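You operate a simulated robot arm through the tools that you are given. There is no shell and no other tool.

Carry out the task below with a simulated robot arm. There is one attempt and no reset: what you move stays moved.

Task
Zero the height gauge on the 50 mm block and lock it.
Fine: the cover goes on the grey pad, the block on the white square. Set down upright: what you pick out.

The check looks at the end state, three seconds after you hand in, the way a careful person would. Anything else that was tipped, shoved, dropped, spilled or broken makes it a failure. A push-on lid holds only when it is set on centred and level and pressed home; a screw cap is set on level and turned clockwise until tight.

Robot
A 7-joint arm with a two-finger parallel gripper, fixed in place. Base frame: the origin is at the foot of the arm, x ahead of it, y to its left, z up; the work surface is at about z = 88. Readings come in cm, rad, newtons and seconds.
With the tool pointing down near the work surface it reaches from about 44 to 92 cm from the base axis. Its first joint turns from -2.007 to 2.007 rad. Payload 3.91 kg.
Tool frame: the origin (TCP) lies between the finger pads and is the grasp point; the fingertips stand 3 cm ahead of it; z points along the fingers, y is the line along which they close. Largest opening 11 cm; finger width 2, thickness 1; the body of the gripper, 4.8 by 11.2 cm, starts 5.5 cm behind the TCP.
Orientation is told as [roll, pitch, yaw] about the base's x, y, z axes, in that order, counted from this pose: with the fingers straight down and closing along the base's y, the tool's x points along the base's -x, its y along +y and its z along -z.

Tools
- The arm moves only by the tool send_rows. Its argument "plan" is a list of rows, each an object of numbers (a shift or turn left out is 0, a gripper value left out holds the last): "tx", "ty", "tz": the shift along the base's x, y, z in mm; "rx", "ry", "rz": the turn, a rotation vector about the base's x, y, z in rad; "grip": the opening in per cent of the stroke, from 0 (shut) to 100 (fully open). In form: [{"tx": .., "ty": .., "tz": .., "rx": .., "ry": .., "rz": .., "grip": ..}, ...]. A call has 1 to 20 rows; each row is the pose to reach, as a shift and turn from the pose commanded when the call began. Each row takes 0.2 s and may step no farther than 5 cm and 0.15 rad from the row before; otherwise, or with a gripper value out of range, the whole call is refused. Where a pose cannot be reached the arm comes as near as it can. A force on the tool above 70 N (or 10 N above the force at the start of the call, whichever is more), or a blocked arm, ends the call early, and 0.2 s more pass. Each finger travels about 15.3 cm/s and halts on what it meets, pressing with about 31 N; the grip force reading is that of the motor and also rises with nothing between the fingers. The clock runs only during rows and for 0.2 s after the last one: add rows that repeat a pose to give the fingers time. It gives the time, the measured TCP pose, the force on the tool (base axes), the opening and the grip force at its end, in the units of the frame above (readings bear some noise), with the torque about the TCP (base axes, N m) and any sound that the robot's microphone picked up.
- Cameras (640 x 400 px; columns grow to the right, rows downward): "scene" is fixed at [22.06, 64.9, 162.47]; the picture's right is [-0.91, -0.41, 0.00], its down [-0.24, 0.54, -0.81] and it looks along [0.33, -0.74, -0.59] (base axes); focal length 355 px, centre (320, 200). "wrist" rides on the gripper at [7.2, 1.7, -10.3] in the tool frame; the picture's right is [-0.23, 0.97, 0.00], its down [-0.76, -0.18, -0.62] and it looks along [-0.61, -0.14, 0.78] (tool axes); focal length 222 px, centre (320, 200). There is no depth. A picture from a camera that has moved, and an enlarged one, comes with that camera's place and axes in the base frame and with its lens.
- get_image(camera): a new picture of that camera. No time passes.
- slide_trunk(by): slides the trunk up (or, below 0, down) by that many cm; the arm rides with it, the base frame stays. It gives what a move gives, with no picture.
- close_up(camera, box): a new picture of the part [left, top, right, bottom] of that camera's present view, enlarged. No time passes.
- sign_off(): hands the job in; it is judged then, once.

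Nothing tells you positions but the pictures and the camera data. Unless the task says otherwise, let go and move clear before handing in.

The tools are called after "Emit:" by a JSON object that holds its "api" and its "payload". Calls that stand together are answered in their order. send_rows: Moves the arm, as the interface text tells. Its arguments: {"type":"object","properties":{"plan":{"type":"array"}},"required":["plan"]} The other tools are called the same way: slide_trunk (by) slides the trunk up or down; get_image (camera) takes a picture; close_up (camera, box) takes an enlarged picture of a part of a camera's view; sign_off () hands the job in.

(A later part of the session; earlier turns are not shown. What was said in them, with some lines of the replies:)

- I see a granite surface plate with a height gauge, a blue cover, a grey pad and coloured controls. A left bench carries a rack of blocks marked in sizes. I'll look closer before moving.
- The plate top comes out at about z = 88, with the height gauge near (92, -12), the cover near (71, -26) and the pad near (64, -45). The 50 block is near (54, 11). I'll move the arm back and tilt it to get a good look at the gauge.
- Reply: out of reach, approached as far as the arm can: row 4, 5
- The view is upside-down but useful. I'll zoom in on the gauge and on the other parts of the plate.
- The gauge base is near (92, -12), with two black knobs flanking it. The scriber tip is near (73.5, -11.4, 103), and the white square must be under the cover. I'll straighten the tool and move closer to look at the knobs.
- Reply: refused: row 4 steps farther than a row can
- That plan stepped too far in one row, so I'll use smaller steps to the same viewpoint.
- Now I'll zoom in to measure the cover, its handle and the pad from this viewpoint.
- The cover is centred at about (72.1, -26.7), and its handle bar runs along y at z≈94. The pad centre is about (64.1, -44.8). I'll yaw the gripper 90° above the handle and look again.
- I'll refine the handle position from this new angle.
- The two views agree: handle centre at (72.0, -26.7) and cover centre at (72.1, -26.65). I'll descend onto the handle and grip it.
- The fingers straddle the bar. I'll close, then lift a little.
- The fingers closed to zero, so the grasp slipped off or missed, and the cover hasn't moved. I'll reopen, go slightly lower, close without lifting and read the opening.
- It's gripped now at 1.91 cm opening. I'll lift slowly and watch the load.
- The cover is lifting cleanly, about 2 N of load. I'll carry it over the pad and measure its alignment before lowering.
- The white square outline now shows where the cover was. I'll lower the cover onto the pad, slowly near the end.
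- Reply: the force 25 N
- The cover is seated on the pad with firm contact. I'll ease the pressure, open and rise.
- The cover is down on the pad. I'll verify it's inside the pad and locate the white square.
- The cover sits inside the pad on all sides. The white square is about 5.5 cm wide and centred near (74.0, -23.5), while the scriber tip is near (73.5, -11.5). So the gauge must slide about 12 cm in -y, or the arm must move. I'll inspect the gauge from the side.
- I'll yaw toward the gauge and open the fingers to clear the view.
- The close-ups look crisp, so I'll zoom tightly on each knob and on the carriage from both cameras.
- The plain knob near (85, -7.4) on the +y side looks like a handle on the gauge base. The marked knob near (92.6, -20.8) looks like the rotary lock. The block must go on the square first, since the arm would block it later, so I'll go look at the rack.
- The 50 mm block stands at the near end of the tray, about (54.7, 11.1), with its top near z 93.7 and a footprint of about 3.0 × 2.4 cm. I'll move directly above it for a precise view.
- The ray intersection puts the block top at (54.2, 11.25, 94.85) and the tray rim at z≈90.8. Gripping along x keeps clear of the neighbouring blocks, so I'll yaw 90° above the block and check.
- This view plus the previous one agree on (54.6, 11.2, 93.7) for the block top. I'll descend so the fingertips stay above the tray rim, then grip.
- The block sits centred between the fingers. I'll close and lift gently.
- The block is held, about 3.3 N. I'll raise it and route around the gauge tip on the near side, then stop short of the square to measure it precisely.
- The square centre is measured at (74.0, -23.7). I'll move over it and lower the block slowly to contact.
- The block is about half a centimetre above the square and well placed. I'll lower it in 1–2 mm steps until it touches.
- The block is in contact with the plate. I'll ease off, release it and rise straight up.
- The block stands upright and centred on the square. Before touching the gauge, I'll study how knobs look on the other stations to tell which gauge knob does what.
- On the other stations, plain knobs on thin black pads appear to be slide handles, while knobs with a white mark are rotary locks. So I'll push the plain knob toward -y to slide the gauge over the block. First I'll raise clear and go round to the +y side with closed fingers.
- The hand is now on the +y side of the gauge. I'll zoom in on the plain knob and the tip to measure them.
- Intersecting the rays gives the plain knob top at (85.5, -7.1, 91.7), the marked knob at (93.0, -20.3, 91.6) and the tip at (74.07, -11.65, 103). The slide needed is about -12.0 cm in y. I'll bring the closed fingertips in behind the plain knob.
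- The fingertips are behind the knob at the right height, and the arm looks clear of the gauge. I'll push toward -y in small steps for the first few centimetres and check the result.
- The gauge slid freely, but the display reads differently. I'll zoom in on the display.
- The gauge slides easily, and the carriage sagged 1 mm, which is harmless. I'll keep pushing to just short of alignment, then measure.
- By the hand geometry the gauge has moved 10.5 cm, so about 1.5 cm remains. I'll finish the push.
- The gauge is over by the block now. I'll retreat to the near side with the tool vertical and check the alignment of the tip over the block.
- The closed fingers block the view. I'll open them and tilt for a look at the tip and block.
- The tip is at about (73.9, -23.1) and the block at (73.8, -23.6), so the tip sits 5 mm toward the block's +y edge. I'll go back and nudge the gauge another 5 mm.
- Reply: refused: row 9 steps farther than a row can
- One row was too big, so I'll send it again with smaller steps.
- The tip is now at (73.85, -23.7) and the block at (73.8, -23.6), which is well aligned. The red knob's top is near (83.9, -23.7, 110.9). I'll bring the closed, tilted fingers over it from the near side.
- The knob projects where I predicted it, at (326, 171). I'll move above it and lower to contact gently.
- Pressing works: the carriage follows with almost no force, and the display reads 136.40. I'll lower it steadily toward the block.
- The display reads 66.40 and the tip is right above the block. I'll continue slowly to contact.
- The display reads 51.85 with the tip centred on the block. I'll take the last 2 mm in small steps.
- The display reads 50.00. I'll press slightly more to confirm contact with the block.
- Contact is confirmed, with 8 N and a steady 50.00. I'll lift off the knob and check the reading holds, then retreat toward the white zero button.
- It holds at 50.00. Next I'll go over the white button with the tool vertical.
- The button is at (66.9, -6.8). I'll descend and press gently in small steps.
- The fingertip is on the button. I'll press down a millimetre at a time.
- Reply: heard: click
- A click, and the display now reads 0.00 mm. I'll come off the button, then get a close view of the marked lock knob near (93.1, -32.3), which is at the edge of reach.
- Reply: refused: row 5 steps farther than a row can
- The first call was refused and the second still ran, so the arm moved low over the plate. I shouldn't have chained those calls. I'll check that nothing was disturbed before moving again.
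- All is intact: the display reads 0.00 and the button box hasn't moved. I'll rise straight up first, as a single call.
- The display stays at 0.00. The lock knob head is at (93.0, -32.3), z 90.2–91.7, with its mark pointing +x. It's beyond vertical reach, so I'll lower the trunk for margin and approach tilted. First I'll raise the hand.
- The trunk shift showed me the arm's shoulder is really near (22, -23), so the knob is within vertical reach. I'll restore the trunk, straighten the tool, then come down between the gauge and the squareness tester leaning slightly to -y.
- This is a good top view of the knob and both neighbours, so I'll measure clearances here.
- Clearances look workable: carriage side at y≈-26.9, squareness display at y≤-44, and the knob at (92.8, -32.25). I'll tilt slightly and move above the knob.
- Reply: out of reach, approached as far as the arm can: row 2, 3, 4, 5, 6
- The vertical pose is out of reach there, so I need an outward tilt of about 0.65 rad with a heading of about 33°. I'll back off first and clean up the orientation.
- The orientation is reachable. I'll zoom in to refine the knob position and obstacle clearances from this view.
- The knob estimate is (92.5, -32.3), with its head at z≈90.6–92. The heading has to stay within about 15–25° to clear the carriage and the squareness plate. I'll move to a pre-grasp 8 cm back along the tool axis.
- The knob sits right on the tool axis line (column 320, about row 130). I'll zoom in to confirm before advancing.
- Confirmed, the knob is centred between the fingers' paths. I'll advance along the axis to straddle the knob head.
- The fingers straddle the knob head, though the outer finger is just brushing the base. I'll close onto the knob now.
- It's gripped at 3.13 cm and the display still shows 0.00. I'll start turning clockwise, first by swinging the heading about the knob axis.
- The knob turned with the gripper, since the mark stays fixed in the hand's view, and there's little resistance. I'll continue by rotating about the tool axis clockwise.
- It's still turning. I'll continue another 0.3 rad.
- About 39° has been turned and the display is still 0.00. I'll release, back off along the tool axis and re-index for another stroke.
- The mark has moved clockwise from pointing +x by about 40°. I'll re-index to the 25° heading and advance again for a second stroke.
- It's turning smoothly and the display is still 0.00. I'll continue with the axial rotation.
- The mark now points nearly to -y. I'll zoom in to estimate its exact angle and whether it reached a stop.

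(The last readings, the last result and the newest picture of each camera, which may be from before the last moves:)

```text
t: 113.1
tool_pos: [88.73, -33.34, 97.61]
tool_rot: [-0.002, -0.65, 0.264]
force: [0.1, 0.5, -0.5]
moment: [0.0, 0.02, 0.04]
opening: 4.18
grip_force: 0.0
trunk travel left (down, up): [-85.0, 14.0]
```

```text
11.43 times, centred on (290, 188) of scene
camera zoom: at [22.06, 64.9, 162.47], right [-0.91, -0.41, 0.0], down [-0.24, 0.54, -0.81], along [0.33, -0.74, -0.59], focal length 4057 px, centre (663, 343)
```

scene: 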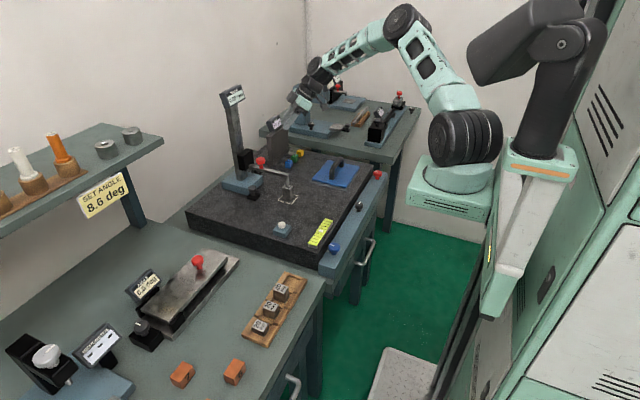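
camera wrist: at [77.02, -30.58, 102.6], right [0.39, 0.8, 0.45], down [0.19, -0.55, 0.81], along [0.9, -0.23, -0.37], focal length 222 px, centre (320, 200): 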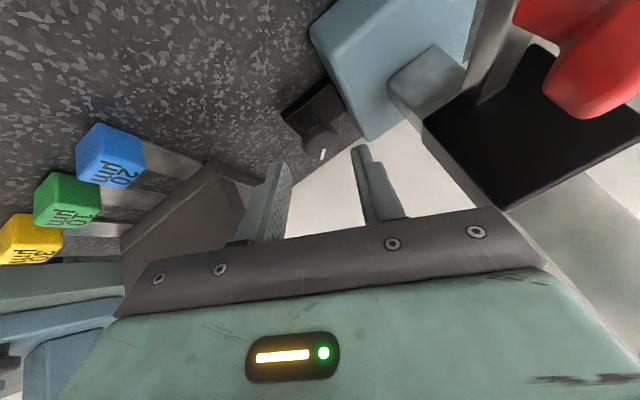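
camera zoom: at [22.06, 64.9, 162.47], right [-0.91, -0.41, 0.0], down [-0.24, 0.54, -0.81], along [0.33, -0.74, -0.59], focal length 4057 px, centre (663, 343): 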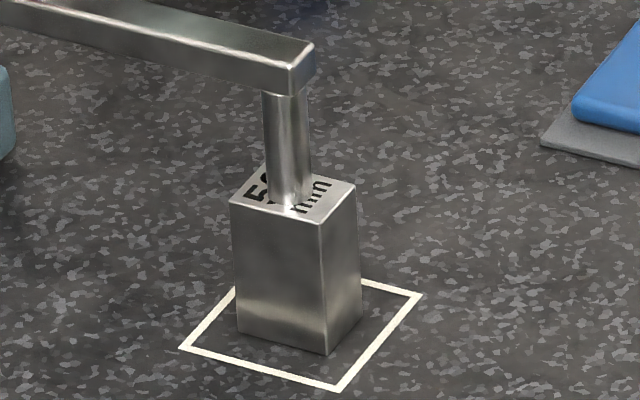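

The mark now points at about -73°, so each stroke gives about 37° and there's no stop yet. I'll do a third stroke.

Emit:
{"api": "send_rows", "payload": {"plan": [{"tx": 1.5, "ty": -5, "rz": 0.09, "grip": 36.5}, {"tx": 2, "ty": -8.5, "rz": 0.175}, {"tx": 12, "ty": -3.5, "tz": -15, "rz": 0.175}, {"tx": 23, "ty": 1.5, "tz": -32, "rz": 0.175}, {"tx": 31, "ty": 5.5, "tz": -44, "rz": 0.175}, {"tx": 35, "ty": 7.5, "tz": -50, "rz": 0.175}]}}

Emit:
{"api": "close_up", "payload": {"camera": "wrist", "box": [240, 120, 400, 240]}}

```text
t: 114.5
tool_pos: [92.15, -32.73, 92.56]
tool_rot: [-0.001, -0.648, 0.437]
force: [0.1, -0.2, 0.3]
moment: [-0.01, 0.03, 0.01]
opening: 4.04
grip_force: 0.0
trunk travel left (down, up): [-85.0, 14.0]
```

```text
3.33 times, centred on (320, 180) of wrist
camera zoom: at [80.53, -36.01, 96.43], right [-0.25, 0.96, 0.14], down [0.28, -0.06, 0.96], along [0.93, 0.28, -0.26], focal length 740 px, centre (320, 267)
```

zoom: 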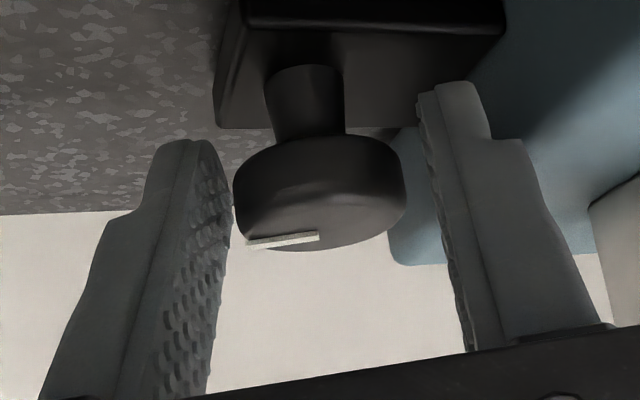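

Emit:
{"api": "send_rows", "payload": {"plan": [{"grip": 32}, {"grip": 26}, {"grip": 18}, {"grip": 10}, {"grip": 10}]}}

Emit:
{"api": "send_rows", "payload": {"plan": [{"tx": -0.1, "ty": 0.3, "rz": -0.045}, {"tx": -0.2, "ty": 0.6, "rz": -0.09}, {"tx": -0.3, "ty": 0.9, "rz": -0.135}, {"tx": -0.4, "ty": 1.1, "rz": -0.175}]}}

Emit:
{"api": "send_rows", "payload": {"plan": [{"tx": 0.5, "rx": 0.0585, "ry": 0.0156, "rz": -0.0796}, {"tx": 0.5, "rx": 0.1169, "ry": 0.0311, "rz": -0.1592}, {"tx": 0.5, "rx": 0.1754, "ry": 0.0467, "rz": -0.2388}]}}

Emit:
{"api": "close_up", "payload": {"camera": "wrist", "box": [240, 120, 400, 240]}}

Emit:
{"api": "close_up", "payload": {"camera": "scene", "box": [210, 75, 310, 210]}}

```text
t: 115.7
tool_pos: [92.2, -32.74, 92.5]
tool_rot: [0.001, -0.648, 0.437]
force: [1.0, -2.6, -1.5]
moment: [-0.08, -0.15, 0.0]
opening: 3.12
grip_force: 44.9
trunk travel left (down, up): [-85.0, 14.0]
```

```text
t: 116.7
tool_pos: [92.08, -32.49, 92.52]
tool_rot: [0.0, -0.647, 0.259]
force: [1.7, 0.2, -3.0]
moment: [-0.15, -0.22, 0.01]
opening: 3.12
grip_force: 44.8
trunk travel left (down, up): [-85.0, 14.0]
```

```text
t: 117.5
tool_pos: [92.13, -32.39, 92.6]
tool_rot: [0.219, -0.614, -0.111]
force: [-2.3, -0.1, 2.8]
moment: [-0.31, 0.03, 0.48]
opening: 3.14
grip_force: 44.8
trunk travel left (down, up): [-85.0, 14.0]
```

```text
3.33 times, centred on (320, 180) of wrist
camera zoom: at [80.21, -31.64, 97.01], right [0.17, 0.94, 0.3], down [0.26, -0.34, 0.9], along [0.95, -0.07, -0.3], focal length 740 px, centre (320, 267)
```

zoom: 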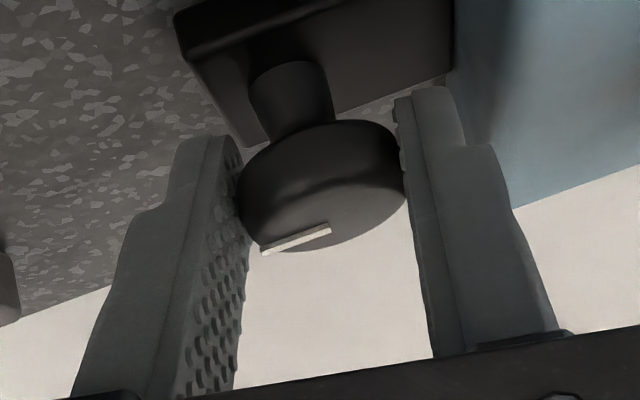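

```text
2.96 times, centred on (260, 142) of scene
camera zoom: at [22.06, 64.9, 162.47], right [-0.91, -0.41, 0.0], down [-0.24, 0.54, -0.81], along [0.33, -0.74, -0.59], focal length 1052 px, centre (498, 370)
```

zoom: 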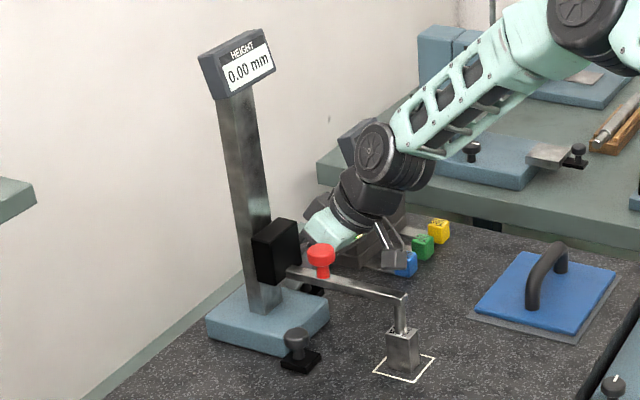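

A counter-torque of 0.48 N·m appeared at about 90°, so the knob has reached its stop. I'll release, back off and check the mark.

Emit:
{"api": "send_rows", "payload": {"plan": [{"grip": 30}, {"grip": 38}, {"grip": 38}, {"tx": -9, "ty": -2.5, "tz": 12}, {"tx": -20, "ty": -5.3, "tz": 27}, {"tx": -35, "ty": -9.3, "tz": 48}]}}

Emit:
{"api": "close_up", "payload": {"camera": "wrist", "box": [270, 90, 370, 180]}}

Emit:
{"api": "close_up", "payload": {"camera": "scene", "box": [210, 75, 310, 210]}}

```text
t: 118.9
tool_pos: [88.79, -33.5, 97.29]
tool_rot: [0.219, -0.616, -0.11]
force: [0.4, 0.8, -1.3]
moment: [-0.03, -0.03, 0.0]
opening: 4.21
grip_force: 0.0
trunk travel left (down, up): [-85.0, 14.0]
```

```text
4.44 times, centred on (320, 135) of wrist
camera zoom: at [76.8, -32.56, 101.74], right [0.17, 0.94, 0.3], down [0.26, -0.34, 0.9], along [0.95, -0.07, -0.3], focal length 987 px, centre (320, 489)
```

zoom: 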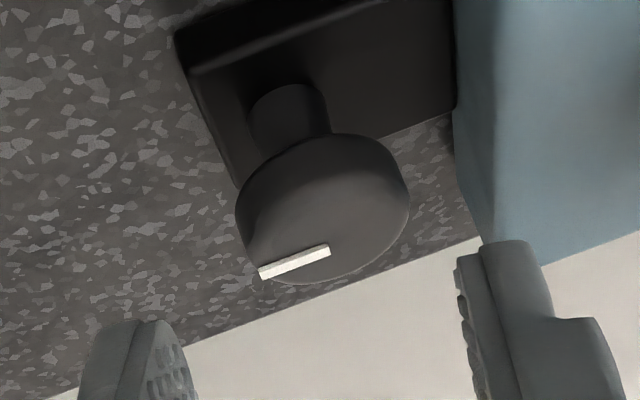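

```text
2.96 times, centred on (260, 142) of scene
camera zoom: at [22.06, 64.9, 162.47], right [-0.91, -0.41, 0.0], down [-0.24, 0.54, -0.81], along [0.33, -0.74, -0.59], focal length 1052 px, centre (498, 370)
```

zoom: 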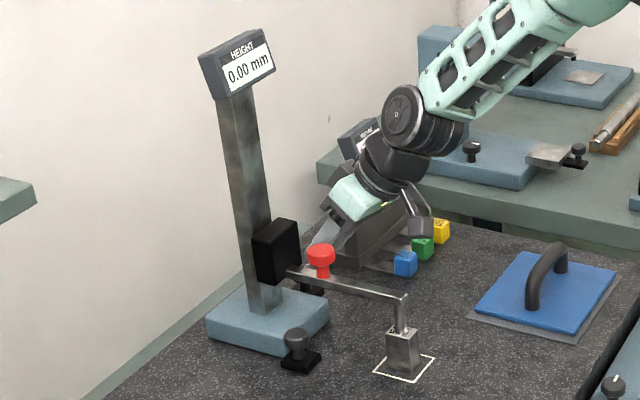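

The mark now points at -92°, a full quarter turn to its stop, and the display reads 0.00. I'll back the arm well clear.

Emit:
{"api": "send_rows", "payload": {"plan": [{"tx": -20, "ty": -5, "tz": 27}, {"tx": -40, "ty": -11, "tz": 54}, {"tx": -60, "ty": -16, "tz": 90}, {"tx": -80, "ty": -18, "tz": 130}, {"tx": -110, "ty": -18, "tz": 165}, {"tx": -150, "ty": -18, "tz": 185}, {"tx": -190, "ty": -18, "tz": 195}]}}

Emit:
{"api": "get_image", "payload": {"camera": "scene"}}

Emit:
{"api": "get_image", "payload": {"camera": "wrist"}}

```text
t: 120.5
tool_pos: [69.61, -35.22, 116.91]
tool_rot: [0.219, -0.614, -0.109]
force: [-0.2, -0.4, 0.5]
moment: [0.01, 0.0, 0.01]
opening: 4.19
grip_force: 0.0
trunk travel left (down, up): [-85.0, 14.0]
```

```text
taken
```

scene: 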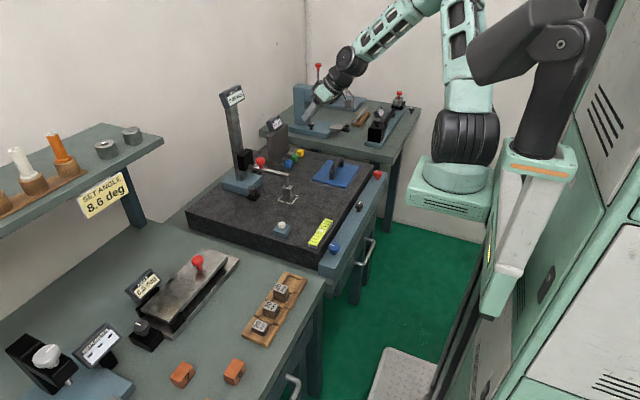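

```text
taken
camera wrist: at [57.68, -34.35, 121.33], right [0.17, 0.94, 0.3], down [0.26, -0.34, 0.9], along [0.95, -0.07, -0.3], focal length 222 px, centre (320, 200)
```

wrist: 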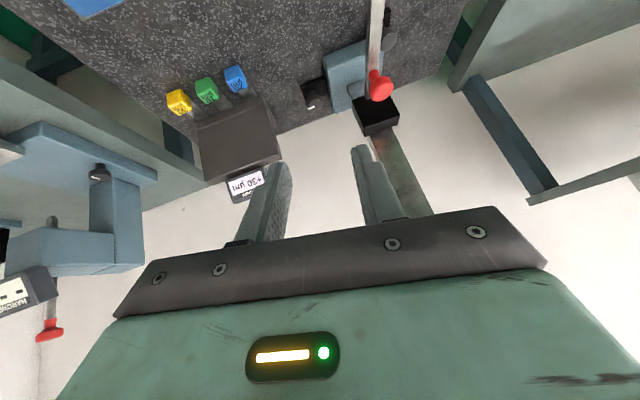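

The arm is clear. I'll do a final inspection of the display, block, cover, squareness tester, level and rack.

Emit:
{"api": "close_up", "payload": {"camera": "scene", "box": [180, 70, 300, 220]}}

Emit:
{"api": "close_up", "payload": {"camera": "scene", "box": [250, 100, 400, 260]}}

Emit:
{"api": "close_up", "payload": {"camera": "scene", "box": [260, 160, 320, 215]}}

Emit:
{"api": "close_up", "payload": {"camera": "wrist", "box": [140, 20, 460, 230]}}

Emit:
{"api": "close_up", "payload": {"camera": "scene", "box": [120, 240, 320, 390]}}

```text
2.67 times, centred on (240, 145) of scene
camera zoom: at [22.06, 64.9, 162.47], right [-0.91, -0.41, 0.0], down [-0.24, 0.54, -0.81], along [0.33, -0.74, -0.59], focal length 947 px, centre (533, 347)
```

zoom: 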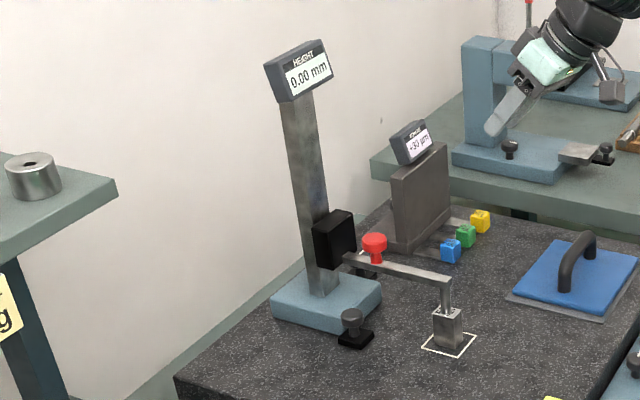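

```text
2.50 times, centred on (325, 180) of scene
camera zoom: at [22.06, 64.9, 162.47], right [-0.91, -0.41, 0.0], down [-0.24, 0.54, -0.81], along [0.33, -0.74, -0.59], focal length 887 px, centre (308, 250)
```

zoom: 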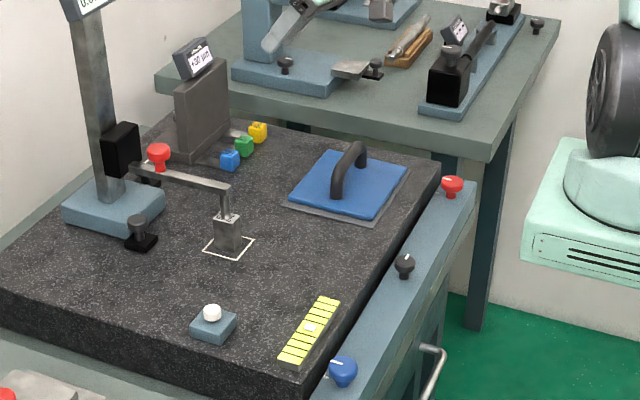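

```text
7.27 times, centred on (290, 188) of scene
camera zoom: at [22.06, 64.9, 162.47], right [-0.91, -0.41, 0.0], down [-0.24, 0.54, -0.81], along [0.33, -0.74, -0.59], focal length 2582 px, centre (538, 291)
```

zoom: 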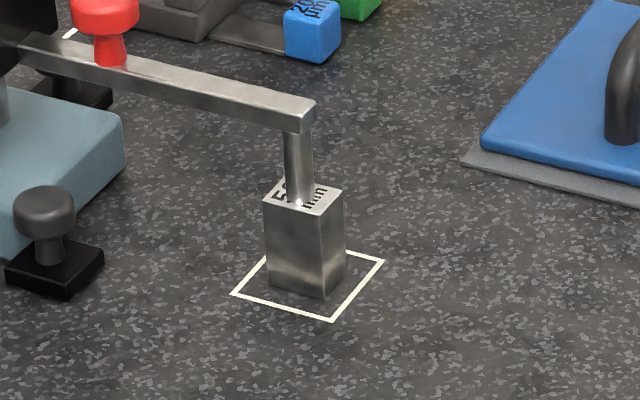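

```text
1.90 times, centred on (300, 125) of wrist
camera zoom: at [57.68, -34.35, 121.33], right [0.17, 0.94, 0.3], down [0.26, -0.34, 0.9], along [0.95, -0.07, -0.3], focal length 423 px, centre (358, 343)
```

zoom: 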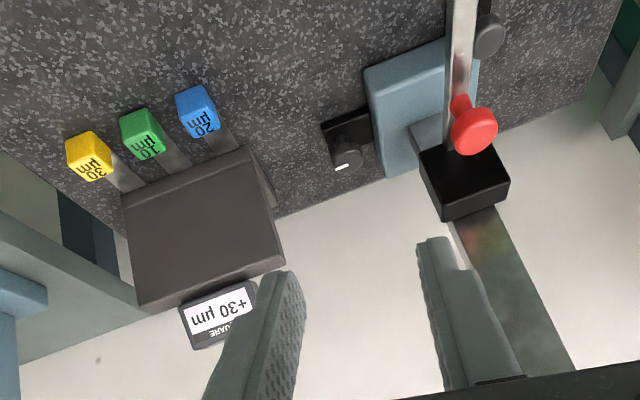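

```text
2.67 times, centred on (220, 315) of scene
camera zoom: at [22.06, 64.9, 162.47], right [-0.91, -0.41, 0.0], down [-0.24, 0.54, -0.81], along [0.33, -0.74, -0.59], focal length 947 px, centre (587, -107)
```

zoom: 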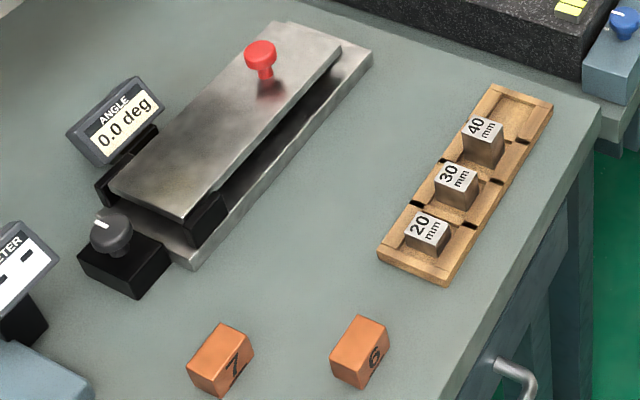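

Everything checks out:
- **Gauge:** reads 0.00 mm with the tip on the upright 50 mm block.
- **Block:** standing inside the white square.
- **Lock:** turned a quarter turn clockwise to its stop.
- **Cover:** flat inside the grey pad.
- **Surroundings:** undisturbed, with the arm clear.

I'm handing in the job.

Emit:
{"api": "sign_off", "payload": {}}

```text
The job is handed in.
```

The height gauge is zeroed on the 50 mm block and locked, and I've handed the job in.

- **Gauge:** the display reads 0.00 mm with the tip resting on the block. I slid the gauge about 12.5 cm along the plate to bring the tip over the white square.
- **Lock:** I turned the marked knob on the gauge base clockwise about 90°, until it hit its stop. I took this knob to be the lock from how it looks, and I did not try moving the carriage afterwards to prove it holds.
- **Block:** the 50 mm block stands upright inside the white square.
- **Cover:** it lies flat on the grey pad, within the pad on all sides.

One early lift of the cover slipped and was redone. A mistimed command also swept the arm low across the plate past the zero button. I checked after both and nothing had been shifted. In the final pictures the other tools and blocks I checked looked undisturbed, and the arm was clear.
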